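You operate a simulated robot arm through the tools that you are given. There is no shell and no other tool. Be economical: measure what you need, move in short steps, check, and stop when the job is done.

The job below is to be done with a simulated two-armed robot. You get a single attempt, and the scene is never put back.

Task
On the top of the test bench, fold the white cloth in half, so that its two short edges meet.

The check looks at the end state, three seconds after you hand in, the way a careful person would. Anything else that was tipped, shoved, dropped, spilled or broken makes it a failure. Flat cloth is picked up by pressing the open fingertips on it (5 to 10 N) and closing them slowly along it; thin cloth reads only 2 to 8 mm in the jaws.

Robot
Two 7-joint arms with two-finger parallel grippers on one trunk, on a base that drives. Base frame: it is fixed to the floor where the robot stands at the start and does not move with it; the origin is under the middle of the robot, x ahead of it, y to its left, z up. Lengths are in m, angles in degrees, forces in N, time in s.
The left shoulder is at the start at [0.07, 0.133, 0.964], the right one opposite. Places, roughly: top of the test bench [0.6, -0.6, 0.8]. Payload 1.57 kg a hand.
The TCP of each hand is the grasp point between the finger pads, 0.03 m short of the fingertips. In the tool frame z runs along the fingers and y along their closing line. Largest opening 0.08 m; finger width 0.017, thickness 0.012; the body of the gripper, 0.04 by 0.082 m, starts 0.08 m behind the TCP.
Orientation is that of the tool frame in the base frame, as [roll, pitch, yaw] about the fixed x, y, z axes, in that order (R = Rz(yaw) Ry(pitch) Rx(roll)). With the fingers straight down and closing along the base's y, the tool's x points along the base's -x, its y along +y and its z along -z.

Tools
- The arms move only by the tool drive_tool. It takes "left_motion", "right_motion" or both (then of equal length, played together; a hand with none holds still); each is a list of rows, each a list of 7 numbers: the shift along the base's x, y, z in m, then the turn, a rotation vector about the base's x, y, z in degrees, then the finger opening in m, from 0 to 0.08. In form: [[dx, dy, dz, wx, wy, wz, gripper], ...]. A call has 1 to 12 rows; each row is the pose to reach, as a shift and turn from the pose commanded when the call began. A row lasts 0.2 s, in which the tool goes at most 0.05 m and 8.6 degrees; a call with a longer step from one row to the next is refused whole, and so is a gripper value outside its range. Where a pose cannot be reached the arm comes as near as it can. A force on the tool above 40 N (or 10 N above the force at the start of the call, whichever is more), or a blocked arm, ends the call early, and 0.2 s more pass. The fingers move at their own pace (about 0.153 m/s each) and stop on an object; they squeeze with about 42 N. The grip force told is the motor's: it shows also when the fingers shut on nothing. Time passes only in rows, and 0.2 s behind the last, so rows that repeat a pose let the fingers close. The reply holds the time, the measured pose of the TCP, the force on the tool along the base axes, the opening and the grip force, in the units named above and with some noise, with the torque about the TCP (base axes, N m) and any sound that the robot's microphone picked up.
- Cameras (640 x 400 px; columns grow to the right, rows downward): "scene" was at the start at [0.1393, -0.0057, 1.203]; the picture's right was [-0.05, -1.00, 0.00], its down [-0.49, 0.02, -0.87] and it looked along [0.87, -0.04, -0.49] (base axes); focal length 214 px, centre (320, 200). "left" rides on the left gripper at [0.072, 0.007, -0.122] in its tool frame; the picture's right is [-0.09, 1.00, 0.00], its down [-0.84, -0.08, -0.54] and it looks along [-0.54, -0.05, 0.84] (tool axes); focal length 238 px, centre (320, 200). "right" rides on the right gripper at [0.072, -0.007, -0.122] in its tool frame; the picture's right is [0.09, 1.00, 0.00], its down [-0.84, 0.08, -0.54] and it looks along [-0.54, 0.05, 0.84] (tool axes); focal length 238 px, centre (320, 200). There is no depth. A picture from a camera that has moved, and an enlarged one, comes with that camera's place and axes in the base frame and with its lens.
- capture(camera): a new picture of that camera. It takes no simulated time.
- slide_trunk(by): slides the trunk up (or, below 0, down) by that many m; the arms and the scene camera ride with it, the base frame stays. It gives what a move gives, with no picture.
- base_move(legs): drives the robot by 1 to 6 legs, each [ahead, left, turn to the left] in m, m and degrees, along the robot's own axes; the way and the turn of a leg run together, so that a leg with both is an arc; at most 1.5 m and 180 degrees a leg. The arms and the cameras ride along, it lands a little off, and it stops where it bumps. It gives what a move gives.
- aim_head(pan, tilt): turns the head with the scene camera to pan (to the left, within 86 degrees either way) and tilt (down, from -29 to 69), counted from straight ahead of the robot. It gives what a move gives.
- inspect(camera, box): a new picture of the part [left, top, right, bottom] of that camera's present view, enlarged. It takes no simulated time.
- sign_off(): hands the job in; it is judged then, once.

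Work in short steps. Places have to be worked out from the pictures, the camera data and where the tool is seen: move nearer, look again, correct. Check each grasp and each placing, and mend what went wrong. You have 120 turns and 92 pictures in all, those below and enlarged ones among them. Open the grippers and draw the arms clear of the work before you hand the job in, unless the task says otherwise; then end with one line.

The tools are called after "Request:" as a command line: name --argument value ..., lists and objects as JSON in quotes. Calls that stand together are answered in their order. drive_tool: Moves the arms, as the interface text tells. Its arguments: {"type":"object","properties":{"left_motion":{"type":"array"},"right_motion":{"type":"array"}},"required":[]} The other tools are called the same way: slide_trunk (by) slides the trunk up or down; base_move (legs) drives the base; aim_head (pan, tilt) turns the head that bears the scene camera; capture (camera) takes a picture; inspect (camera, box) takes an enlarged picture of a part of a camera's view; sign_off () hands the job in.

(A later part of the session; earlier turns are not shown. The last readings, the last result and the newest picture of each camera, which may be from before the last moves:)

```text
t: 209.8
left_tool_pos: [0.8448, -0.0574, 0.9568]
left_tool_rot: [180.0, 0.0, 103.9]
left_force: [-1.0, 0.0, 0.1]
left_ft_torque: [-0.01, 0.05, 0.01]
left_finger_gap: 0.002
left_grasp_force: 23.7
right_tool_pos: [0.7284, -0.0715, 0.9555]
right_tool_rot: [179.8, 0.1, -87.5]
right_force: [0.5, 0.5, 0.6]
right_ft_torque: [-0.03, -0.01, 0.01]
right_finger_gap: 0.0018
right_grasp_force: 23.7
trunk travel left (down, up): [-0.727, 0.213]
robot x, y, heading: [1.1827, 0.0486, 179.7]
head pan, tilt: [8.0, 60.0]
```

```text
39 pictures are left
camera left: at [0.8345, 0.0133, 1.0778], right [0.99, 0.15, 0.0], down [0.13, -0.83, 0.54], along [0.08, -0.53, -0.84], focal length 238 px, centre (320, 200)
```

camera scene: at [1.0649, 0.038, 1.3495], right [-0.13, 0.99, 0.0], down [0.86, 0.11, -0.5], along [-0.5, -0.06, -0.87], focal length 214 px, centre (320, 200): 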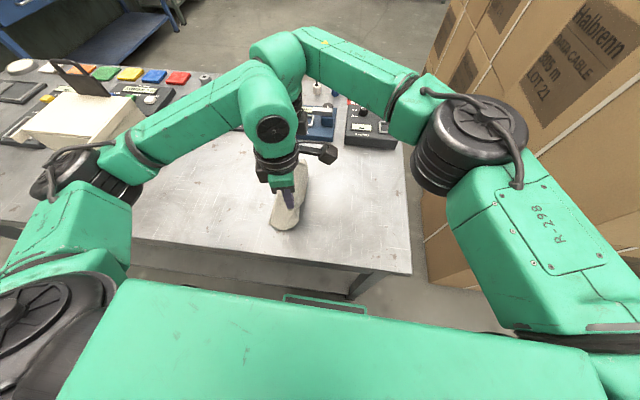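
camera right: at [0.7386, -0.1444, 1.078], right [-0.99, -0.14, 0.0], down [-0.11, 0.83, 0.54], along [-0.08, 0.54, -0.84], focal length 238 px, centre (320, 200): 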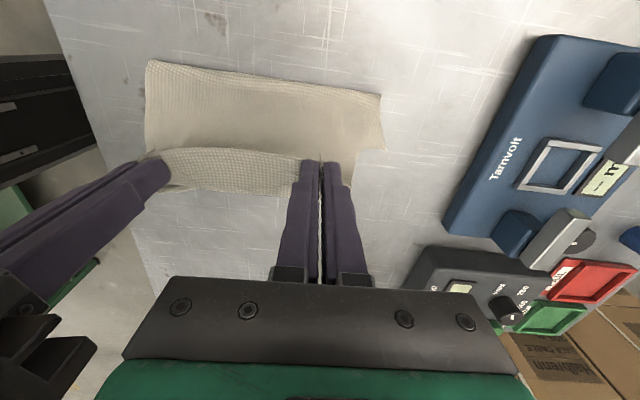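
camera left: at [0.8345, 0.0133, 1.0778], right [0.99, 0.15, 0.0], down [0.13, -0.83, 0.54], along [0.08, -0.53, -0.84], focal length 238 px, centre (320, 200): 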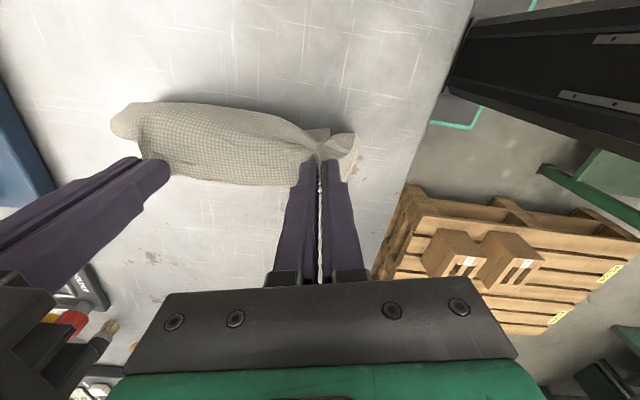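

The cloth came over, but I need to see where its resting edge AB lies now; enlarge both wrist views.

Request:
inspect --camera "left" --box '[90, 70, 410, 270]'

Request:
inspect --camera "right" --box '[110, 30, 430, 230]'

Request:
inspect --camera "scene" --box '[220, 120, 380, 250]'

```text
2.00 times, centred on (250, 170) of left
camera zoom: at [0.8345, 0.0133, 1.0778], right [0.99, 0.15, 0.0], down [0.13, -0.83, 0.54], along [0.08, -0.53, -0.84], focal length 477 px, centre (460, 260)
```

zoom: 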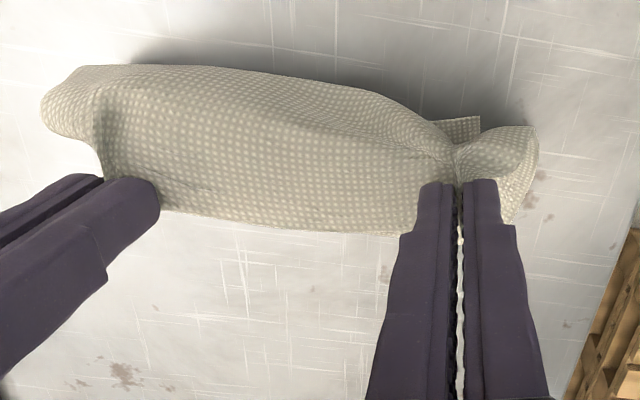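

```text
2.00 times, centred on (270, 130) of right
camera zoom: at [0.7386, -0.1444, 1.078], right [-0.99, -0.14, 0.0], down [-0.11, 0.83, 0.54], along [-0.08, 0.54, -0.84], focal length 477 px, centre (420, 340)
```

zoom: 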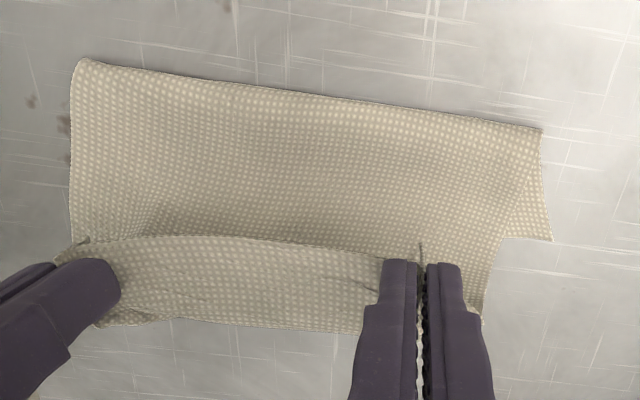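

```text
3.08 times, centred on (300, 185) of scene
camera zoom: at [1.0649, 0.038, 1.3495], right [-0.13, 0.99, 0.0], down [0.86, 0.11, -0.5], along [-0.5, -0.06, -0.87], focal length 660 px, centre (382, 246)
```

zoom: 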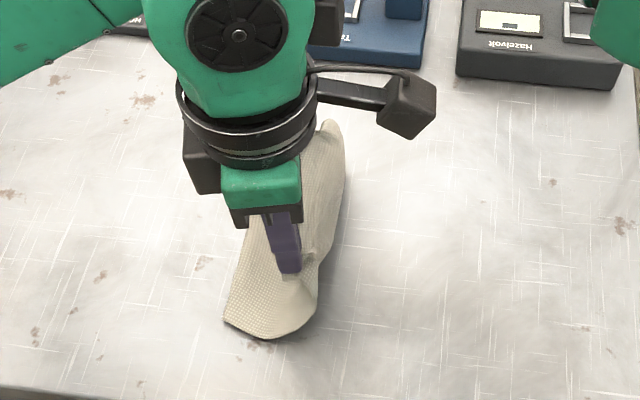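

The sheet has formed a Z: the pinched edge still points −y so the body bulges past the hands, and AB was dragged ~2 cm (B≈(0.661,-0.068)). I'll back the edge off toward −y, lean the hands so the edge points +y, then come over lower.

Request:
base_move --legs '[[0, 0.12, 0]]'

Request:
drive_tool --left_motion '[[0, 0, 0, -8, 0, 0, 0], [0, 0, 0, -16, 0, 0, 0], [0, 0, 0, -24, 0, 0, 0], [0, 0, 0, -32, 0, 0, 0], [0, 0, 0, -40, 0, 0, 0]]' --right_motion '[[0, 0, 0, -8, 0, 0, 0], [0, 0, 0, -16, 0, 0, 0], [0, 0, 0, -24, 0, 0, 0], [0, 0, 0, -32, 0, 0, 0], [0, 0, 0, -40, 0, 0, 0]]'

Request:
capture --camera "right"

Request:
capture --camera "scene"

```text
t: 211.0
left_tool_pos: [0.843, -0.1737, 0.9542]
left_tool_rot: [-179.9, 0.0, 104.0]
left_force: [-1.2, -0.1, -0.3]
left_ft_torque: [-0.03, 0.03, 0.02]
left_finger_gap: 0.0022
left_grasp_force: 24.0
right_tool_pos: [0.7276, -0.1893, 0.9555]
right_tool_rot: [179.9, -0.1, -87.3]
right_force: [1.8, -0.3, -0.3]
right_ft_torque: [-0.01, -0.02, 0.02]
right_finger_gap: 0.0023
right_grasp_force: 24.3
trunk travel left (down, up): [-0.727, 0.213]
robot x, y, heading: [1.179, -0.0708, 179.3]
head pan, tilt: [8.0, 60.0]
```

```text
t: 212.2
left_tool_pos: [0.8403, -0.1756, 0.9569]
left_tool_rot: [-168.0, 38.4, 108.9]
left_force: [-11.4, -0.6, 0.0]
left_ft_torque: [-0.02, 0.23, -0.21]
left_finger_gap: 0.0024
left_grasp_force: 24.0
right_tool_pos: [0.7194, -0.1798, 0.9511]
right_tool_rot: [178.0, -39.8, -88.2]
right_force: [12.2, 1.0, -0.3]
right_ft_torque: [0.01, -0.3, 0.24]
right_finger_gap: 0.0021
right_grasp_force: 23.6
trunk travel left (down, up): [-0.727, 0.213]
robot x, y, heading: [1.1809, -0.0702, 179.7]
head pan, tilt: [8.0, 60.0]
```

```text
35 pictures are left
camera right: at [0.7293, -0.1582, 1.0918], right [-0.99, -0.08, 0.08], down [-0.09, 0.99, -0.12], along [-0.07, -0.12, -0.99], focal length 238 px, centre (320, 200)
```

right: 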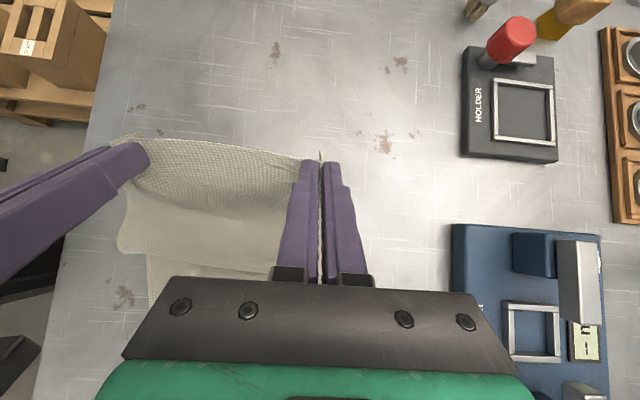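

```text
34 pictures are left
camera scene: at [1.0639, -0.0777, 1.3495], right [-0.13, 0.99, 0.0], down [0.86, 0.11, -0.5], along [-0.5, -0.07, -0.87], focal length 214 px, centre (320, 200)
```

scene: 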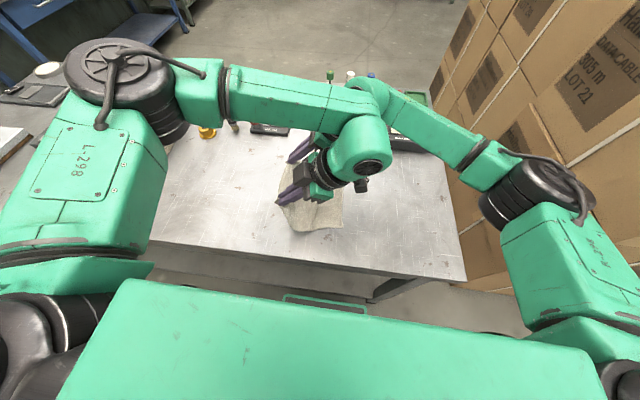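

The lean worked, but hands pull apart (±12 N); I'll close the spacing 5 mm, lower by 2.5 cm, then carry over by base +0.12.

Request:
drive_tool --left_motion '[[0, 0, -0.01, 0, 0, 0, 0], [0, 0.005, -0.025, 0, 0, 0, 0]]' --right_motion '[[0.003, 0, -0.01, 0, 0, 0, 0], [0.005, 0.0, -0.023, 0, 0, 0, 0]]'

Request:
base_move --legs '[[0, -0.11, 0]]'

Request:
capture --camera "right"

Request:
capture --camera "left"

```text
t: 212.8
left_tool_pos: [0.8406, -0.1708, 0.9322]
left_tool_rot: [-168.2, 38.4, 108.6]
left_force: [-17.1, -0.1, -0.8]
left_ft_torque: [0.0, 0.41, -0.29]
left_finger_gap: 0.0024
left_grasp_force: 23.4
right_tool_pos: [0.7161, -0.1736, 0.923]
right_tool_rot: [178.4, -39.0, -89.6]
right_force: [15.6, 0.2, 1.1]
right_ft_torque: [0.0, -0.45, 0.38]
right_finger_gap: 0.0022
right_grasp_force: 23.6
trunk travel left (down, up): [-0.727, 0.213]
robot x, y, heading: [1.1831, -0.0734, 179.7]
head pan, tilt: [8.0, 60.0]
```

```text
t: 214.0
left_tool_pos: [0.8417, -0.0635, 0.9316]
left_tool_rot: [-168.2, 38.2, 108.4]
left_force: [-17.3, -0.7, -0.4]
left_ft_torque: [0.0, 0.43, -0.31]
left_finger_gap: 0.0025
left_grasp_force: 23.6
right_tool_pos: [0.7177, -0.0641, 0.9237]
right_tool_rot: [178.6, -39.1, -89.8]
right_force: [17.9, 0.3, 1.7]
right_ft_torque: [-0.01, -0.38, 0.39]
right_finger_gap: 0.0022
right_grasp_force: 24.1
trunk travel left (down, up): [-0.727, 0.213]
robot x, y, heading: [1.183, 0.0399, 179.6]
head pan, tilt: [8.0, 60.0]
```

```text
33 pictures are left
camera right: at [0.7287, -0.045, 1.0648], right [-1.0, -0.06, 0.08], down [-0.07, 0.99, -0.11], along [-0.07, -0.11, -0.99], focal length 238 px, centre (320, 200)
```

right: 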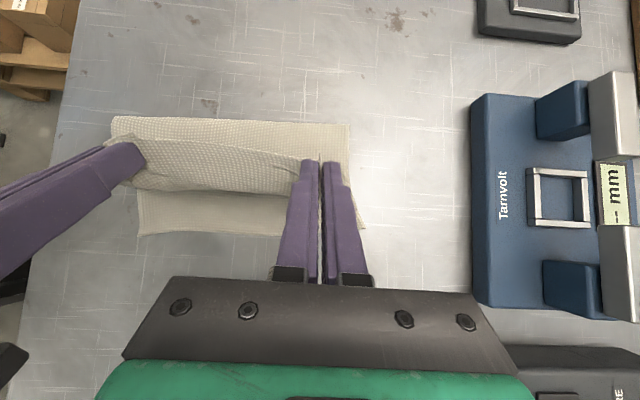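

```text
32 pictures are left
camera left: at [0.8325, 0.0689, 0.9805], right [0.99, 0.12, -0.1], down [0.13, -0.29, 0.95], along [0.08, -0.95, -0.3], focal length 238 px, centre (320, 200)
```

left: 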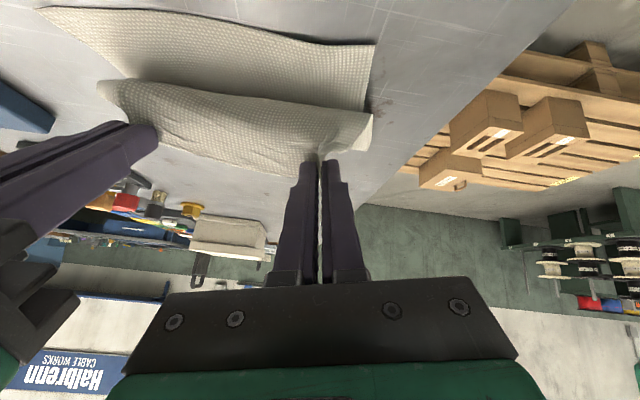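

Better: a single fold now, AB at y≈-0.03…-0.06 and crease at ≈-0.135. Hands are still tensioning the edge (±17 N), so I'll bring them 8 mm closer together while lowering 2 cm.

Request:
drive_tool --left_motion '[[-0.002, 0, -0.006, 0, 0, 0, 0], [-0.004, 0, -0.013, 0, 0, 0, 0], [-0.004, 0, -0.02, 0, 0, 0, 0], [-0.004, 0, -0.02, 0, 0, 0, 0]]' --right_motion '[[0.002, 0, -0.006, 0, 0, 0, 0], [0.004, 0, -0.01, 0, 0, 0, 0], [0.004, 0, -0.014, 0, 0, 0, 0], [0.004, 0, -0.014, 0, 0, 0, 0]]'

```text
t: 215.0
left_tool_pos: [0.8388, -0.059, 0.9142]
left_tool_rot: [-168.1, 37.8, 107.5]
left_force: [-12.5, -0.9, -0.7]
left_ft_torque: [0.0, 0.31, -0.2]
left_finger_gap: 0.0022
left_grasp_force: 23.3
right_tool_pos: [0.7167, -0.0585, 0.9052]
right_tool_rot: [178.8, -38.6, -91.0]
right_force: [12.0, 0.5, 1.5]
right_ft_torque: [0.01, -0.34, 0.31]
right_finger_gap: 0.0024
right_grasp_force: 23.5
trunk travel left (down, up): [-0.727, 0.213]
robot x, y, heading: [1.1858, 0.0356, 179.5]
head pan, tilt: [8.0, 60.0]
```

Tension is easing. I'll bring the hands another 6 mm together, advance the tips (left +2.8 cm, right +1.2 cm) toward AB and lower to just above the lower sheet.

Request:
drive_tool --left_motion '[[-0.004, 0.007, -0.006, 0, 0, 0, 0], [-0.006, 0.014, -0.012, 0, 0, 0, 0], [-0.006, 0.021, -0.019, 0, 0, 0, 0], [-0.006, 0.028, -0.026, 0, 0, 0, 0], [-0.006, 0.028, -0.026, 0, 0, 0, 0]]' --right_motion '[[0.004, 0.003, -0.004, 0, 0, 0, 0], [0.006, 0.006, -0.008, 0, 0, 0, 0], [0.006, 0.009, -0.014, 0, 0, 0, 0], [0.006, 0.012, -0.018, 0, 0, 0, 0], [0.006, 0.012, -0.018, 0, 0, 0, 0]]'

Request:
capture --camera "right"

Request:
capture --camera "left"

```text
t: 216.2
left_tool_pos: [0.8301, -0.0325, 0.8917]
left_tool_rot: [-166.5, 37.2, 108.8]
left_force: [-22.8, 1.0, -1.8]
left_ft_torque: [0.07, 0.51, -0.44]
left_finger_gap: 0.0019
left_grasp_force: 23.3
right_tool_pos: [0.7058, -0.0269, 0.881]
right_tool_rot: [-180.0, -37.6, -95.6]
right_force: [24.9, -2.9, 21.3]
right_ft_torque: [-0.31, -0.61, 0.56]
right_finger_gap: 0.0023
right_grasp_force: 22.6
trunk travel left (down, up): [-0.727, 0.213]
robot x, y, heading: [1.1814, 0.039, 179.6]
head pan, tilt: [8.0, 60.0]
stopped in row 5 (right hand): the force on the tool passed its limit (the readings are from after the stop); the commanded pose is now the measured one
```

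```text
31 pictures are left
camera right: at [0.7135, -0.011, 1.0228], right [-1.0, 0.02, 0.06], down [0.02, 1.0, -0.08], along [-0.06, -0.08, -0.99], focal length 238 px, centre (320, 200)
```

right: 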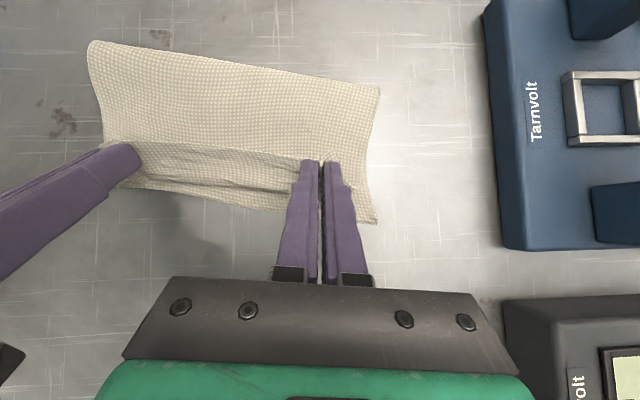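

```text
30 pictures are left
camera left: at [0.8227, 0.0975, 0.9418], right [0.99, 0.11, -0.13], down [0.16, -0.3, 0.94], along [0.06, -0.95, -0.32], focal length 238 px, centre (320, 200)
```

left: 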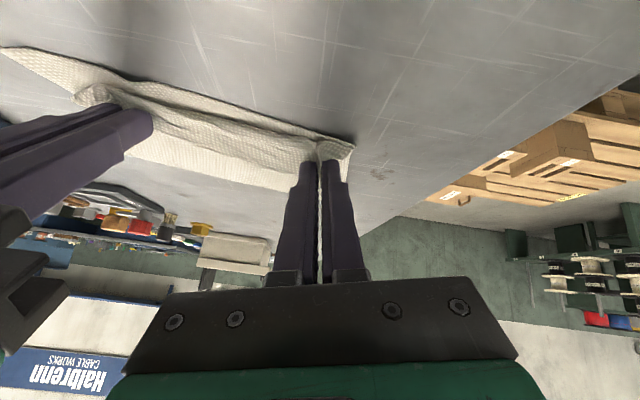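

The arms press each other (their forearms touch), so I shouldn't push further. The fold is nearly made: crease at y≈-0.11…-0.14, tips close to AB. I'll open the fingers gently and raise both hands straight up.

Request:
drive_tool --left_motion '[[0, 0, 0, 0, 0, 0, 0.01], [0, 0, 0, 0, 0, 0, 0.025], [0, 0, 0, 0, 0, 0, 0.025]]' --right_motion '[[0, 0, 0.001, 0, 0, 0, 0.01], [0, 0, 0.001, 0, 0, 0, 0.025], [0, 0, 0.001, 0, 0, 0, 0.025]]'

Request:
drive_tool --left_motion '[[0, 0, 0.015, 0, 0, 0, 0.025], [0, 0, 0.035, 0, 0, 0, 0.025], [0, 0, 0.065, 0, 0, 0, 0.025], [0, 0, 0.1, 0, 0, 0, 0.025]]' --right_motion '[[0, 0, 0.015, 0, 0, 0, 0.025], [0, 0, 0.035, 0, 0, 0, 0.025], [0, 0, 0.065, 0, 0, 0, 0.025], [0, 0, 0.1, 0, 0, 0, 0.025]]'

Request:
capture --camera "right"

Request:
capture --camera "scene"

```text
t: 217.0
left_tool_pos: [0.8308, -0.0337, 0.8902]
left_tool_rot: [-167.0, 37.4, 108.6]
left_force: [-0.4, 0.3, -0.4]
left_ft_torque: [0.02, 0.03, 0.02]
left_finger_gap: 0.0249
left_grasp_force: 0.1
right_tool_pos: [0.7035, -0.025, 0.8812]
right_tool_rot: [179.5, -37.5, -95.5]
right_force: [-4.5, -0.6, 23.1]
right_ft_torque: [-0.34, 0.12, -0.04]
right_finger_gap: 0.0171
right_grasp_force: 0.2
trunk travel left (down, up): [-0.727, 0.213]
robot x, y, heading: [1.1855, 0.0395, 179.7]
head pan, tilt: [8.0, 60.0]
```

```text
t: 218.0
left_tool_pos: [0.8322, -0.0351, 0.9903]
left_tool_rot: [-167.3, 37.6, 108.7]
left_force: [0.5, -0.6, -0.1]
left_ft_torque: [-0.02, 0.02, 0.01]
left_finger_gap: 0.025
left_grasp_force: 0.0
right_tool_pos: [0.7042, -0.0284, 0.9808]
right_tool_rot: [179.7, -37.5, -95.0]
right_force: [-0.1, 1.0, 0.3]
right_ft_torque: [0.02, 0.01, -0.03]
right_finger_gap: 0.0251
right_grasp_force: 0.1
trunk travel left (down, up): [-0.727, 0.213]
robot x, y, heading: [1.1829, 0.0407, 179.5]
head pan, tilt: [8.0, 60.0]
```

```text
29 pictures are left
camera right: at [0.7138, -0.0126, 1.1227], right [-1.0, 0.02, 0.06], down [0.01, 1.0, -0.08], along [-0.06, -0.08, -0.99], focal length 238 px, centre (320, 200)
```

right: 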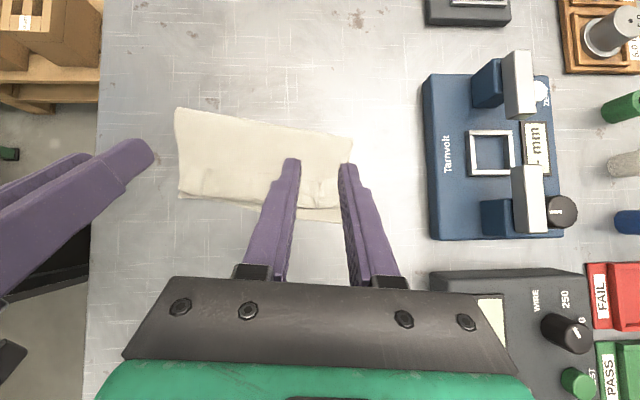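

```text
28 pictures are left
camera scene: at [1.0664, 0.03, 1.3495], right [-0.13, 0.99, 0.0], down [0.86, 0.11, -0.5], along [-0.5, -0.07, -0.87], focal length 214 px, centre (320, 200)
```

scene: 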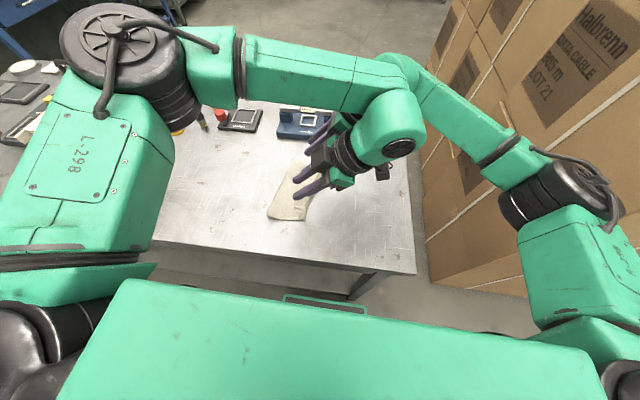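

Released, and the cloth is folded. I'll raise the trunk and move the right hand +y 7 cm to get an unobstructed overhead look.

Request:
slide_trunk --by 0.1

Request:
drive_tool --right_motion '[[0, 0.035, 0, 0, 0, 0, 0.025], [0, 0.075, 0, 0, 0, 0, 0.025]]'

Request:
inspect --camera "right" --box '[140, 40, 400, 202]'

```text
t: 219.3
left_tool_pos: [0.8316, -0.0344, 1.0901]
left_tool_rot: [-167.3, 37.5, 108.6]
left_force: [0.1, -0.1, 0.4]
left_ft_torque: [0.02, -0.02, -0.03]
left_finger_gap: 0.0251
left_grasp_force: 0.1
right_tool_pos: [0.7019, -0.0271, 1.0789]
right_tool_rot: [179.8, -37.4, -95.3]
right_force: [0.4, -0.6, 0.2]
right_ft_torque: [0.03, 0.03, 0.01]
right_finger_gap: 0.025
right_grasp_force: 0.0
trunk travel left (down, up): [-0.827, 0.113]
robot x, y, heading: [1.1842, 0.0417, 179.5]
head pan, tilt: [8.0, 60.0]
```

```text
t: 219.9
left_tool_pos: [0.8319, -0.0332, 1.0903]
left_tool_rot: [-167.3, 37.6, 108.6]
left_force: [0.5, 0.0, -0.5]
left_ft_torque: [0.0, 0.01, 0.01]
left_finger_gap: 0.0251
left_grasp_force: 0.0
right_tool_pos: [0.7045, 0.0491, 1.0813]
right_tool_rot: [179.7, -37.6, -95.1]
right_force: [0.1, 0.2, -0.3]
right_ft_torque: [0.0, -0.01, 0.01]
right_finger_gap: 0.0251
right_grasp_force: 0.0
trunk travel left (down, up): [-0.827, 0.113]
robot x, y, heading: [1.1819, 0.0408, 179.3]
head pan, tilt: [8.0, 60.0]
```

```text
2.46 times, centred on (270, 121) of right
camera zoom: at [0.7135, 0.0642, 1.2226], right [-1.0, 0.02, 0.06], down [0.02, 1.0, -0.08], along [-0.06, -0.08, -0.99], focal length 587 px, centre (443, 394)
```

zoom: 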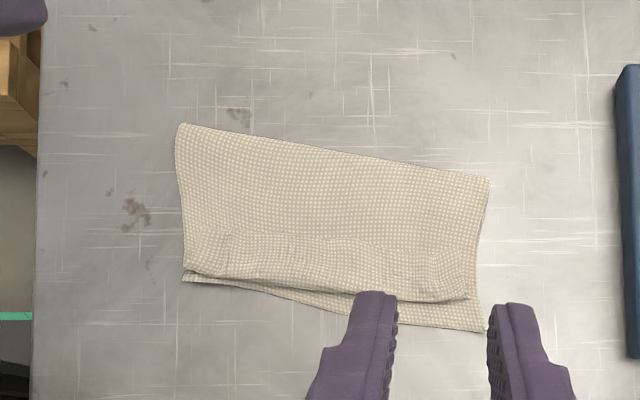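

Overhead view: crease and lower layer look good, but the lifted edge CD is tucked ~3.5 cm under itself (faint ridge). I'll straighten the hands, re-pinch only the top layer just behind the ridge, lift so the tuck hangs out, and lay it down again. First un-tilt.

Request:
drive_tool --left_motion '[[0, -0.01, 0, 8, 0, 0, 0.03], [0, -0.02, 0, 16, 0, 0, 0.03], [0, -0.03, 0, 24, 0, 0, 0.03], [0, -0.04, 0, 32, 0, 0, 0.03], [0, -0.05, 0, 38, 0, 0, 0.03]]' --right_motion '[[0, -0.025, 0, 8, 0, 0, 0.03], [0, -0.05, 0, 16, 0, 0, 0.03], [0, -0.075, 0, 24, 0, 0, 0.03], [0, -0.1, 0, 32, 0, 0, 0.03], [0, -0.127, 0, 38, 0, 0, 0.03]]'

```text
t: 221.2
left_tool_pos: [0.833, -0.0871, 1.0894]
left_tool_rot: [-178.6, 0.7, 104.6]
left_force: [0.0, -0.6, 0.0]
left_ft_torque: [0.04, 0.01, 0.0]
left_finger_gap: 0.0299
left_grasp_force: 0.0
right_tool_pos: [0.7039, -0.0822, 1.084]
right_tool_rot: [176.4, 0.7, -94.1]
right_force: [0.4, -2.2, 0.6]
right_ft_torque: [0.04, 0.06, -0.02]
right_finger_gap: 0.03
right_grasp_force: 0.0
trunk travel left (down, up): [-0.827, 0.113]
robot x, y, heading: [1.1848, 0.0422, 179.1]
head pan, tilt: [8.0, 60.0]
```

I'll lower the trunk back 0.1, trim the angles, and descend to ~1.5 cm above the cloth.

Request:
slide_trunk --by -0.1

Request:
drive_tool --left_motion '[[-0.002, 0.001, -0.02, 0, -1.0, -7, 0.03], [-0.004, 0.002, -0.04, 0, -1.4, -14, 0.03], [-0.005, 0.002, -0.06, 0, -1.4, -19, 0.03], [-0.005, 0.002, -0.08, 0, -1.4, -19, 0.03], [-0.005, 0.002, -0.089, 0, -1.4, -19, 0.03]]' --right_motion '[[0, 0.001, -0.02, 0, -2, 0, 0.03], [0, 0.003, -0.04, 0, -3.6, 0, 0.03], [0, 0.004, -0.06, 0, -3.6, 0, 0.03], [0, 0.004, -0.075, 0, -3.6, 0, 0.03], [0, 0.004, -0.084, 0, -3.6, 0, 0.03]]'

Request:
capture --camera "left"

Request:
capture --camera "right"

```text
t: 222.5
left_tool_pos: [0.832, -0.0833, 0.9902]
left_tool_rot: [-178.6, 1.0, 104.5]
left_force: [-0.1, 0.2, -0.7]
left_ft_torque: [-0.04, 0.02, -0.01]
left_finger_gap: 0.0298
left_grasp_force: 0.0
right_tool_pos: [0.703, -0.0778, 0.9819]
right_tool_rot: [176.5, 0.4, -94.1]
right_force: [1.6, -1.0, -0.1]
right_ft_torque: [0.01, 0.01, -0.01]
right_finger_gap: 0.03
right_grasp_force: 0.1
trunk travel left (down, up): [-0.727, 0.213]
robot x, y, heading: [1.184, 0.0398, 179.5]
head pan, tilt: [8.0, 60.0]
```

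```text
t: 223.7
left_tool_pos: [0.8251, -0.0809, 0.8998]
left_tool_rot: [180.0, 1.1, 85.5]
left_force: [0.5, 0.0, 0.8]
left_ft_torque: [0.01, 0.0, 0.0]
left_finger_gap: 0.0302
left_grasp_force: 0.0
right_tool_pos: [0.7026, -0.0737, 0.8993]
right_tool_rot: [-179.9, 0.6, -94.1]
right_force: [0.0, -0.3, 0.1]
right_ft_torque: [0.02, -0.02, 0.01]
right_finger_gap: 0.0299
right_grasp_force: 0.0
trunk travel left (down, up): [-0.727, 0.213]
robot x, y, heading: [1.1815, 0.0406, 179.4]
head pan, tilt: [8.0, 60.0]
```

```text
26 pictures are left
camera left: at [0.8381, -0.0094, 1.0205], right [0.99, -0.17, 0.0], down [-0.14, -0.82, 0.56], along [-0.09, -0.55, -0.83], focal length 238 px, centre (320, 200)
```

left: 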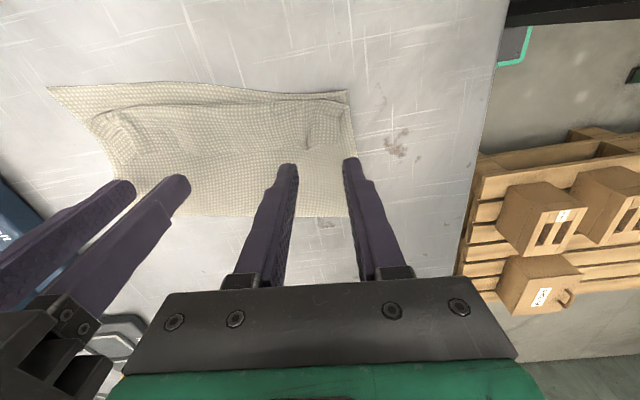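

```text
25 pictures are left
camera right: at [0.7044, -0.1488, 1.0206], right [-1.0, -0.02, 0.0], down [-0.02, 0.83, 0.55], along [-0.01, 0.55, -0.83], focal length 238 px, centre (320, 200)
```

right: 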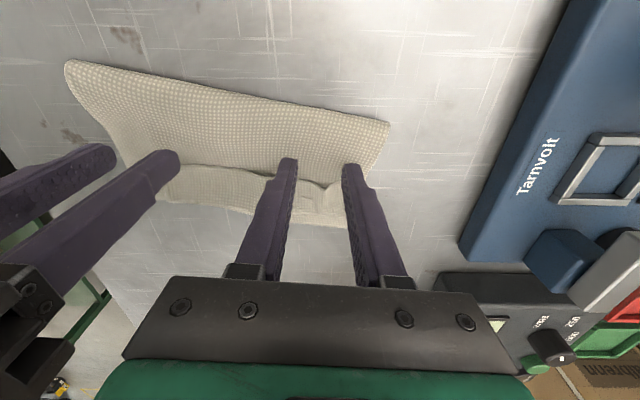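

Pinch spots are just behind the ridge on both sides. Descend to contact, left nudged +7 mm in y.

Request:
drive_tool --left_motion '[[-0.002, 0.007, -0.004, 0, 0, 0, 0.03], [-0.002, 0.007, -0.01, 0, 0, 0, 0.03], [-0.002, 0.007, -0.014, 0, 0, 0, 0.03], [-0.002, 0.007, -0.0155, 0, 0, 0, 0.03]]' --right_motion '[[0, 0, -0.004, 0, 0, 0, 0.03], [0, 0, -0.01, 0, 0, 0, 0.03], [0, 0, -0.014, 0, 0, 0, 0.03], [0, 0, -0.0155, 0, 0, 0, 0.03]]'

```text
t: 224.7
left_tool_pos: [0.8231, -0.0755, 0.8851]
left_tool_rot: [-180.0, 1.1, 85.5]
left_force: [0.9, 0.0, -0.5]
left_ft_torque: [0.02, -0.01, 0.01]
left_finger_gap: 0.0299
left_grasp_force: 0.1
right_tool_pos: [0.7024, -0.0752, 0.8825]
right_tool_rot: [-179.9, 0.6, -94.1]
right_force: [-0.5, -0.2, 1.4]
right_ft_torque: [0.01, 0.06, 0.01]
right_finger_gap: 0.03
right_grasp_force: 0.0
trunk travel left (down, up): [-0.727, 0.213]
robot x, y, heading: [1.1819, 0.0399, 179.6]
head pan, tilt: [8.0, 60.0]
```

Request:
drive_tool --left_motion '[[0, 0, -0.0015, 0, 0, 0, 0.03], [0, 0, -0.003, 0, 0, 0, 0.03]]' --right_motion '[[0, 0, -0.0007, 0, 0, 0, 0.03], [0, 0, -0.0014, 0, 0, 0, 0.03]]'

```text
t: 225.3
left_tool_pos: [0.8243, -0.0754, 0.8831]
left_tool_rot: [-179.9, 1.1, 85.5]
left_force: [0.0, -0.6, 6.0]
left_ft_torque: [0.01, -0.04, 0.01]
left_finger_gap: 0.0298
left_grasp_force: 0.1
right_tool_pos: [0.7027, -0.0741, 0.8817]
right_tool_rot: [-180.0, 0.6, -94.0]
right_force: [0.1, 0.9, 4.0]
right_ft_torque: [-0.02, 0.12, 0.01]
right_finger_gap: 0.0303
right_grasp_force: 0.3
trunk travel left (down, up): [-0.727, 0.213]
robot x, y, heading: [1.1855, 0.0404, 179.6]
head pan, tilt: [8.0, 60.0]
```

Light contact (6 N, 4 N). Press a hair more and close slowly, then lift 1.5 cm to test.

Request:
drive_tool --left_motion '[[0, 0, -0.0005, 0, 0, 0, 0.027], [0, 0, -0.0005, 0, 0, 0, 0.024], [0, 0, -0.0005, 0, 0, 0, 0.021], [0, 0, -0.0005, 0, 0, 0, 0.018], [0, 0, -0.0005, 0, 0, 0, 0.015], [0, 0, -0.0005, 0, 0, 0, 0.012], [0, 0, -0.0005, 0, 0, 0, 0.009], [0, 0, -0.0005, 0, 0, 0, 0.006], [0, 0, -0.0005, 0, 0, 0, 0.003], [0, 0, -0.0005, 0, 0, 0, 0], [0, 0, -0.0005, 0, 0, 0, 0]]' --right_motion '[[0, 0, -0.001, 0, 0, 0, 0.027], [0, 0, -0.001, 0, 0, 0, 0.024], [0, 0, -0.001, 0, 0, 0, 0.021], [0, 0, -0.001, 0, 0, 0, 0.018], [0, 0, -0.001, 0, 0, 0, 0.015], [0, 0, -0.001, 0, 0, 0, 0.012], [0, 0, -0.001, 0, 0, 0, 0.009], [0, 0, -0.001, 0, 0, 0, 0.006], [0, 0, -0.001, 0, 0, 0, 0.003], [0, 0, -0.001, 0, 0, 0, 0], [0, 0, -0.001, 0, 0, 0, 0]]'

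Request:
drive_tool --left_motion '[[0, 0, 0.008, 0, 0, 0, 0], [0, 0, 0.02, 0, 0, 0, 0], [0, 0, 0.04, 0, 0, 0, 0]]' --right_motion '[[0, 0, 0.008, 0, 0, 0, 0], [0, 0, 0.02, 0, 0, 0, 0], [0, 0, 0.04, 0, 0, 0, 0]]'

Request:
capture --camera "left"

Request:
capture --camera "right"

```text
t: 227.7
left_tool_pos: [0.8265, -0.0744, 0.8832]
left_tool_rot: [-179.8, 1.2, 85.6]
left_force: [-0.5, 0.0, 6.0]
left_ft_torque: [0.06, 0.0, -0.02]
left_finger_gap: 0.0
left_grasp_force: 21.3
right_tool_pos: [0.7046, -0.0733, 0.8824]
right_tool_rot: [179.9, 0.5, -94.0]
right_force: [-1.3, 0.4, 19.9]
right_ft_torque: [-0.02, 0.17, -0.02]
right_finger_gap: 0.0022
right_grasp_force: 24.0
trunk travel left (down, up): [-0.727, 0.213]
robot x, y, heading: [1.1854, 0.0399, 179.3]
head pan, tilt: [8.0, 60.0]
```

```text
t: 228.5
left_tool_pos: [0.8252, -0.0752, 0.9207]
left_tool_rot: [180.0, 1.0, 85.5]
left_force: [0.7, -0.1, -0.3]
left_ft_torque: [0.0, 0.0, 0.05]
left_finger_gap: 0.0
left_grasp_force: 20.9
right_tool_pos: [0.7024, -0.0758, 0.9197]
right_tool_rot: [-179.8, 0.7, -94.0]
right_force: [-0.3, -0.1, -0.1]
right_ft_torque: [0.03, 0.01, -0.02]
right_finger_gap: 0.002
right_grasp_force: 23.1
trunk travel left (down, up): [-0.727, 0.213]
robot x, y, heading: [1.1853, 0.0427, 179.3]
head pan, tilt: [8.0, 60.0]
```

```text
24 pictures are left
camera left: at [0.8371, -0.0034, 1.0421], right [0.99, -0.17, 0.0], down [-0.14, -0.82, 0.56], along [-0.09, -0.55, -0.83], focal length 238 px, centre (320, 200)
```

left: 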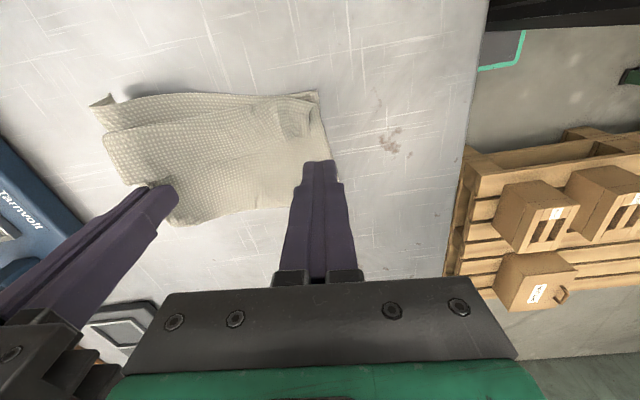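

```text
23 pictures are left
camera right: at [0.7042, -0.1504, 1.0422], right [-1.0, -0.02, 0.0], down [-0.02, 0.83, 0.55], along [-0.01, 0.55, -0.83], focal length 238 px, centre (320, 200)
```

right: 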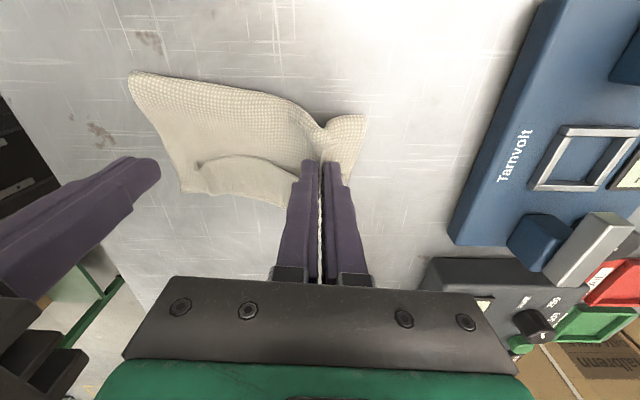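

The left slipped again; the right holds. I'll lift the right further to see whether it took only the top layer.

Request:
drive_tool --left_motion '[[0, 0, 0.01, 0, 0, 0, 0.0], [0, 0, 0.02, 0, 0, 0, 0.0], [0, 0, 0.02, 0, 0, 0, 0.0]]' --right_motion '[[0, 0, 0.02, 0, 0, 0, 0], [0, 0, 0.04, 0, 0, 0, 0], [0, 0, 0.055, 0, 0, 0, 0]]'

Request:
inspect --camera "left" --box '[60, 60, 380, 260]'

Request:
inspect --camera "right" --box '[90, 60, 410, 260]'

```text
t: 229.3
left_tool_pos: [0.8241, -0.0746, 0.9395]
left_tool_rot: [180.0, 1.1, 85.6]
left_force: [0.5, 0.2, 0.0]
left_ft_torque: [-0.05, -0.01, 0.03]
left_finger_gap: 0.0003
left_grasp_force: 20.9
right_tool_pos: [0.7021, -0.0767, 0.9748]
right_tool_rot: [-179.9, 0.7, -94.2]
right_force: [0.3, 0.5, 0.4]
right_ft_torque: [0.01, -0.01, -0.03]
right_finger_gap: 0.0018
right_grasp_force: 23.4
trunk travel left (down, up): [-0.727, 0.213]
robot x, y, heading: [1.1824, 0.0399, 179.8]
head pan, tilt: [8.0, 60.0]
```

```text
2.00 times, centred on (220, 160) of left
camera zoom: at [0.8374, -0.0032, 1.0614], right [0.99, -0.17, 0.0], down [-0.14, -0.82, 0.56], along [-0.09, -0.55, -0.83], focal length 477 px, centre (520, 280)
```

zoom: 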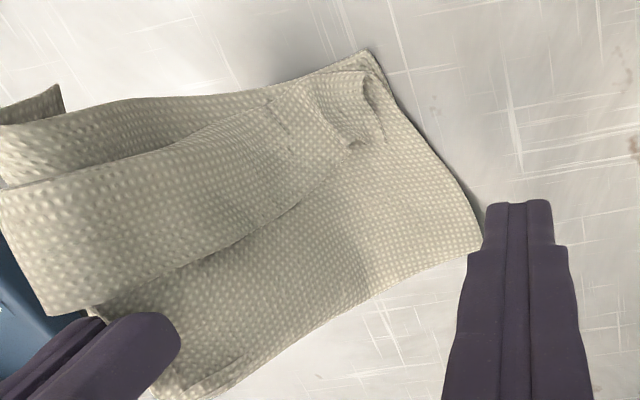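

```text
2.00 times, centred on (250, 160) of right
camera zoom: at [0.7034, -0.1508, 1.0969], right [-1.0, -0.02, 0.0], down [-0.02, 0.83, 0.55], along [-0.01, 0.55, -0.83], focal length 477 px, centre (460, 280)
```

zoom: 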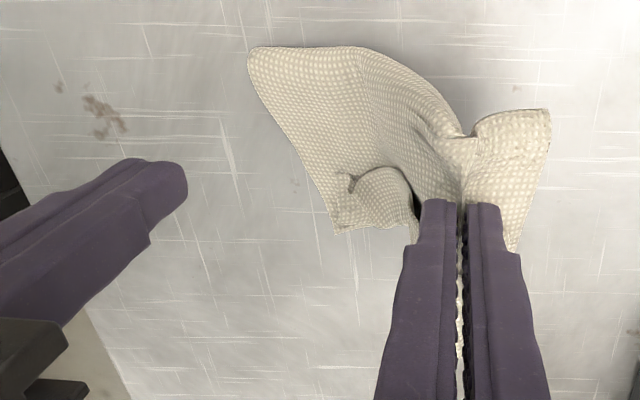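

The zoom shows the CD edge is actually lapped back on top (pointing −y), and the right pinch took both layers. I'll set it back down gently, release, and look from above.

Request:
drive_tool --right_motion '[[0, 0, -0.03, 0, 0, 0, 0], [0, 0, -0.06, 0, 0, 0, 0], [0, 0, -0.08, 0, 0, 0, 0], [0.0, 0, -0.088, 0, 0, 0, 0], [0, 0, -0.088, 0, 0, 0, 0.01], [0, 0, -0.088, 0, 0, 0, 0.03], [0, 0, -0.088, 0, 0, 0, 0.03]]'

Request:
drive_tool --left_motion '[[0, 0, 0.03, 0, 0, 0, 0.0], [0, -0.03, 0.06, 0, 0, 0, 0.0], [0, -0.07, 0.07, 0, 0, 0, 0.0], [0, -0.11, 0.07, 0, 0, 0, 0.0], [0, -0.15, 0.07, 0, 0, 0, 0.0]]' --right_motion '[[0, 0, 0.03, 0, 0, 0, 0.03], [0, 0, 0.07, 0, 0, 0, 0.03], [0, 0.03, 0.1, 0, 0, 0, 0.03], [0, 0.06, 0.12, 0, 0, 0, 0.03], [0, 0.1, 0.12, 0, 0, 0, 0.03]]'

Request:
inspect --camera "scene" --box '[220, 130, 380, 250]'

Request:
capture --camera "right"

```text
t: 230.9
left_tool_pos: [0.8243, -0.0751, 0.9413]
left_tool_rot: [-180.0, 1.1, 85.7]
left_force: [0.1, -0.2, -0.1]
left_ft_torque: [-0.02, -0.01, 0.01]
left_finger_gap: 0.0
left_grasp_force: 21.5
right_tool_pos: [0.7033, -0.074, 0.8859]
right_tool_rot: [-179.9, 0.7, -94.0]
right_force: [0.3, 0.2, 0.4]
right_ft_torque: [-0.02, 0.01, 0.02]
right_finger_gap: 0.0295
right_grasp_force: 0.0
trunk travel left (down, up): [-0.727, 0.213]
robot x, y, heading: [1.1847, 0.0394, 179.7]
head pan, tilt: [8.0, 60.0]
```

```text
t: 232.1
left_tool_pos: [0.8249, -0.2259, 1.0119]
left_tool_rot: [-179.9, 1.3, 85.5]
left_force: [0.6, 0.5, 0.4]
left_ft_torque: [0.01, 0.0, -0.02]
left_finger_gap: 0.0
left_grasp_force: 21.4
right_tool_pos: [0.7031, 0.0255, 1.0057]
right_tool_rot: [180.0, 0.6, -94.0]
right_force: [0.5, 0.1, 1.3]
right_ft_torque: [0.0, -0.02, 0.01]
right_finger_gap: 0.03
right_grasp_force: 0.0
trunk travel left (down, up): [-0.727, 0.213]
robot x, y, heading: [1.186, 0.0389, 179.5]
head pan, tilt: [8.0, 60.0]
```

```text
3.33 times, centred on (300, 190) of scene
camera zoom: at [1.066, 0.0304, 1.3496], right [-0.13, 0.99, 0.0], down [0.86, 0.11, -0.5], along [-0.5, -0.07, -0.87], focal length 715 px, centre (387, 233)
```

zoom: 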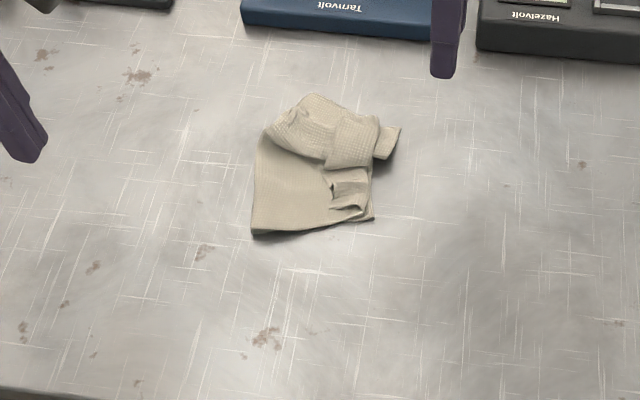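

```text
19 pictures are left
camera right: at [0.7042, -0.0482, 1.1284], right [-1.0, -0.02, 0.0], down [-0.02, 0.83, 0.55], along [-0.01, 0.55, -0.83], focal length 238 px, centre (320, 200)
```

right: 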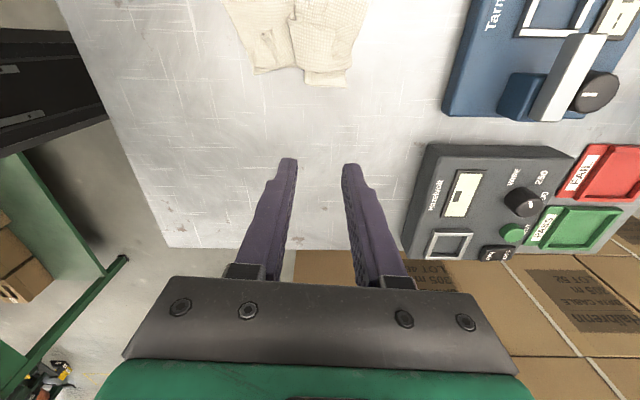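

The cloth is now crumpled on the far (−x) side. I'll take one sharp zoom to decide how to unfold it.

Request:
inspect --camera "scene" --box '[270, 145, 334, 195]'

```text
8.00 times, centred on (302, 170) of scene
camera zoom: at [1.066, 0.0304, 1.3496], right [-0.13, 0.99, 0.0], down [0.86, 0.11, -0.5], along [-0.5, -0.07, -0.87], focal length 1716 px, centre (464, 440)
```

zoom: 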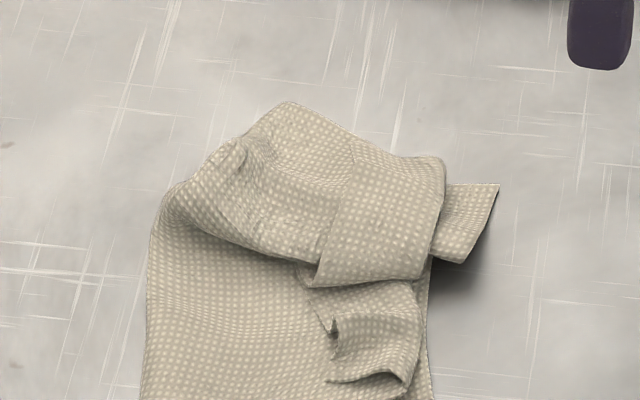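

Plan: grab the single-layer tab at corner B with the right hand, lift so everything unrolls, and lay the cloth flat turned 90° (short edges parallel to my front), where both arms can fold it side by side without crossing. Move over the tab (≈(0.690,-0.020)).

Request:
drive_tool --right_motion '[[-0.006, -0.02, -0.03, 0, 0, 0, 0.045], [-0.013, -0.044, -0.06, 0, 0, 0, 0.045], [-0.013, -0.044, -0.09, 0, 0, 0, 0.045], [-0.013, -0.044, -0.112, 0, 0, 0, 0.045], [-0.013, -0.044, -0.12, 0, 0, 0, 0.045]]'

Request:
inspect --camera "right" --box '[200, 80, 440, 230]'

```text
t: 233.3
left_tool_pos: [0.8257, -0.2275, 1.0099]
left_tool_rot: [180.0, 1.1, 85.5]
left_force: [0.1, 0.3, -0.3]
left_ft_torque: [0.05, 0.01, 0.0]
left_finger_gap: 0.0002
left_grasp_force: 21.5
right_tool_pos: [0.6905, -0.0192, 0.8862]
right_tool_rot: [-180.0, 0.7, -94.1]
right_force: [0.0, 0.3, 0.7]
right_ft_torque: [0.0, -0.03, 0.04]
right_finger_gap: 0.0448
right_grasp_force: 0.0
trunk travel left (down, up): [-0.727, 0.213]
robot x, y, heading: [1.1838, 0.0386, 179.7]
head pan, tilt: [8.0, 60.0]
```

```text
2.67 times, centred on (320, 155) of right
camera zoom: at [0.6921, -0.0928, 1.0088], right [-1.0, -0.02, 0.0], down [-0.02, 0.83, 0.55], along [-0.01, 0.55, -0.83], focal length 636 px, centre (320, 320)
```

zoom: 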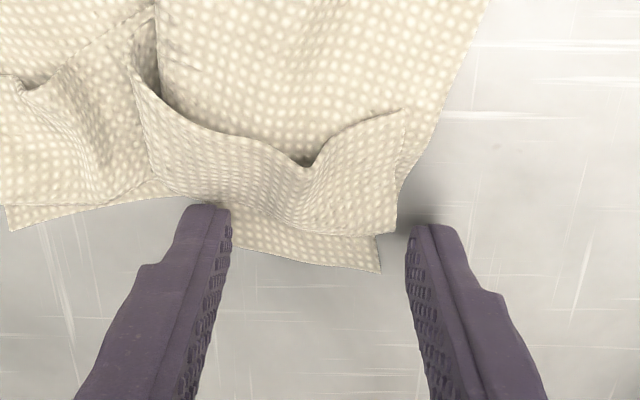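

The close-up shows the lapped flap: free CD edge at y≈-0.049, lip at y≈-0.026, lower AB edge at y≈-0.012. I'll pinch just that flap/lip by closing along y above the lower layer: first rise and turn the right hand to yaw 0.

Request:
drive_tool --right_motion '[[0, 0, 0.02, 0, 0, 7.8, 0.042], [0, 0, 0.04, 0, 0, 15.6, 0.042], [0, 0, 0.06, 0, 0, 23.4, 0.042], [0, 0, 0.06, 0, 0, 31.2, 0.042], [0, 0, 0.06, 0, 0, 39, 0.042], [0, 0, 0.06, 0, 0, 46.8, 0.042], [0, 0, 0.06, 0, 0, 54.6, 0.042], [0, 0, 0.06, 0, 0, 62.4, 0.042], [0, 0, 0.06, 0, 0, 70.2, 0.042], [0.003, -0.007, 0.06, 0, 0, 78, 0.042], [0.006, -0.014, 0.06, 0, 0, 85.8, 0.042], [0.0095, -0.021, 0.06, 0, 0, 94, 0.042]]'

Request:
drive_tool --right_motion '[[0, 0, -0.03, 0, 0, 0, 0.042], [0, 0, -0.05, 0, 0, 0, 0.042], [0, 0, -0.06, 0, 0, 0, 0.042]]'

Request:
inspect --camera "right" --box '[200, 80, 440, 230]'

```text
t: 235.9
left_tool_pos: [0.8258, -0.2263, 1.0096]
left_tool_rot: [179.8, 1.2, 85.5]
left_force: [-0.9, 0.3, 0.7]
left_ft_torque: [-0.04, -0.02, 0.02]
left_finger_gap: 0.0
left_grasp_force: 21.3
right_tool_pos: [0.6985, -0.0407, 0.9466]
right_tool_rot: [-180.0, 0.7, 0.0]
right_force: [-0.2, 0.6, 0.1]
right_ft_torque: [-0.01, 0.01, -0.01]
right_finger_gap: 0.0419
right_grasp_force: 0.1
trunk travel left (down, up): [-0.727, 0.213]
robot x, y, heading: [1.1847, 0.0417, 179.5]
head pan, tilt: [8.0, 60.0]
```

```text
t: 236.7
left_tool_pos: [0.8255, -0.2259, 1.0106]
left_tool_rot: [180.0, 1.0, 85.6]
left_force: [-0.7, 0.2, 0.0]
left_ft_torque: [-0.01, 0.01, -0.01]
left_finger_gap: 0.0001
left_grasp_force: 20.9
right_tool_pos: [0.6971, -0.0381, 0.8866]
right_tool_rot: [-179.9, 0.7, 0.0]
right_force: [0.0, 0.8, 1.3]
right_ft_torque: [-0.01, -0.01, -0.01]
right_finger_gap: 0.0421
right_grasp_force: 0.0
trunk travel left (down, up): [-0.727, 0.213]
robot x, y, heading: [1.1824, 0.0377, 179.6]
head pan, tilt: [8.0, 60.0]
```

```text
2.67 times, centred on (320, 155) of right
camera zoom: at [0.7712, -0.0325, 1.0086], right [0.09, -1.0, 0.0], down [-0.83, -0.08, 0.55], along [-0.55, -0.05, -0.83], focal length 636 px, centre (320, 320)
```

zoom: 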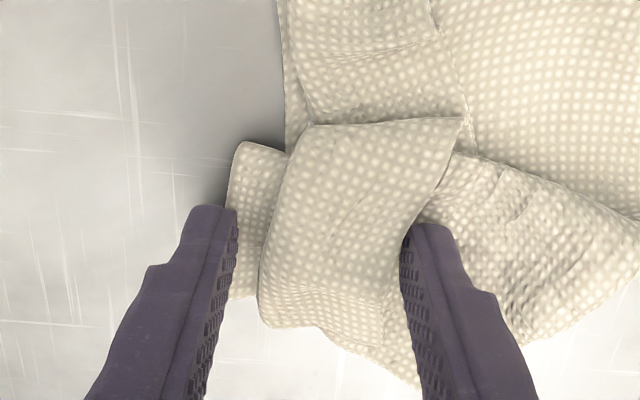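

The flap sits between the fingers. Lower 1.5 mm, close slowly, and lift 6 cm.

Request:
drive_tool --right_motion '[[0, 0, -0.0015, 0, 0, 0, 0.036], [0, 0, -0.0015, 0, 0, 0, 0.03], [0, 0, -0.0015, 0, 0, 0, 0.024], [0, 0, -0.0015, 0, 0, 0, 0.018], [0, 0, -0.0015, 0, 0, 0, 0.012], [0, 0, -0.0015, 0, 0, 0, 0.006], [0, 0, -0.0015, 0, 0, 0, 0], [0, 0, -0.0015, 0, 0, 0, 0], [0, 0, 0.015, 0, 0, 0, 0], [0, 0, 0.035, 0, 0, 0, 0], [0, 0, 0.06, 0, 0, 0, 0]]'

Request:
capture --camera "right"

```text
t: 239.1
left_tool_pos: [0.8261, -0.2263, 1.0097]
left_tool_rot: [-180.0, 1.1, 85.7]
left_force: [-0.6, 1.1, -1.2]
left_ft_torque: [0.01, -0.02, 0.0]
left_finger_gap: 0.0001
left_grasp_force: 21.2
right_tool_pos: [0.6992, -0.0392, 0.9484]
right_tool_rot: [-179.9, 0.6, -0.2]
right_force: [0.9, -0.8, -0.8]
right_ft_torque: [0.05, -0.01, 0.03]
right_finger_gap: 0.0056
right_grasp_force: 25.4
trunk travel left (down, up): [-0.727, 0.213]
robot x, y, heading: [1.1831, 0.038, 179.7]
head pan, tilt: [8.0, 60.0]
```

```text
15 pictures are left
camera right: at [0.7725, -0.0339, 1.0695], right [0.09, -1.0, 0.0], down [-0.83, -0.08, 0.55], along [-0.55, -0.05, -0.83], focal length 238 px, centre (320, 200)
```

right: 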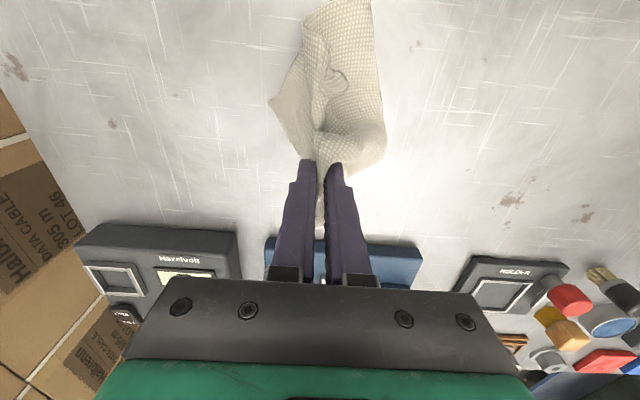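

It holds a doubled layer (5.6 mm). Lift high with the trunk so the whole cloth hangs and unrolls, then look.

Request:
drive_tool --right_motion '[[0, 0, 0.03, 0, 0, 0, 0], [0, 0, 0.06, 0, 0, 0, 0], [0, 0, 0.09, 0, 0, 0, 0]]'

Request:
slide_trunk --by 0.15

Request:
capture --camera "scene"

```text
t: 239.9
left_tool_pos: [0.8254, -0.2265, 1.0102]
left_tool_rot: [-180.0, 1.1, 85.6]
left_force: [0.2, 0.4, 0.2]
left_ft_torque: [-0.01, 0.0, 0.0]
left_finger_gap: 0.0002
left_grasp_force: 21.4
right_tool_pos: [0.6983, -0.0406, 1.0383]
right_tool_rot: [-179.8, 0.6, -0.1]
right_force: [-1.0, 0.0, 0.2]
right_ft_torque: [0.01, 0.01, -0.05]
right_finger_gap: 0.0052
right_grasp_force: 25.5
trunk travel left (down, up): [-0.727, 0.213]
robot x, y, heading: [1.1847, 0.0409, 179.2]
head pan, tilt: [8.0, 60.0]
```

```text
t: 241.6
left_tool_pos: [0.8252, -0.2273, 1.1603]
left_tool_rot: [-180.0, 1.1, 85.6]
left_force: [-0.5, 0.2, -0.5]
left_ft_torque: [0.01, -0.01, 0.03]
left_finger_gap: 0.0
left_grasp_force: 20.8
right_tool_pos: [0.6972, -0.0403, 1.1874]
right_tool_rot: [-180.0, 0.5, -0.1]
right_force: [0.3, 0.2, 0.4]
right_ft_torque: [0.03, 0.01, -0.02]
right_finger_gap: 0.0054
right_grasp_force: 25.3
trunk travel left (down, up): [-0.877, 0.063]
robot x, y, heading: [1.1793, 0.0393, 179.3]
head pan, tilt: [8.0, 60.0]
```

```text
14 pictures are left
camera scene: at [1.0649, 0.0296, 1.4995], right [-0.13, 0.99, 0.0], down [0.86, 0.11, -0.5], along [-0.5, -0.07, -0.87], focal length 214 px, centre (320, 200)
```

scene: 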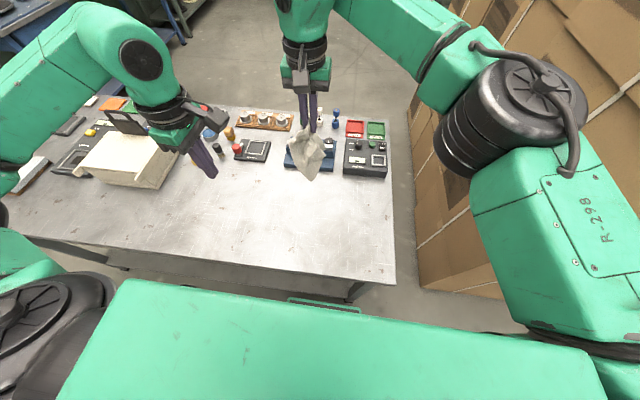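

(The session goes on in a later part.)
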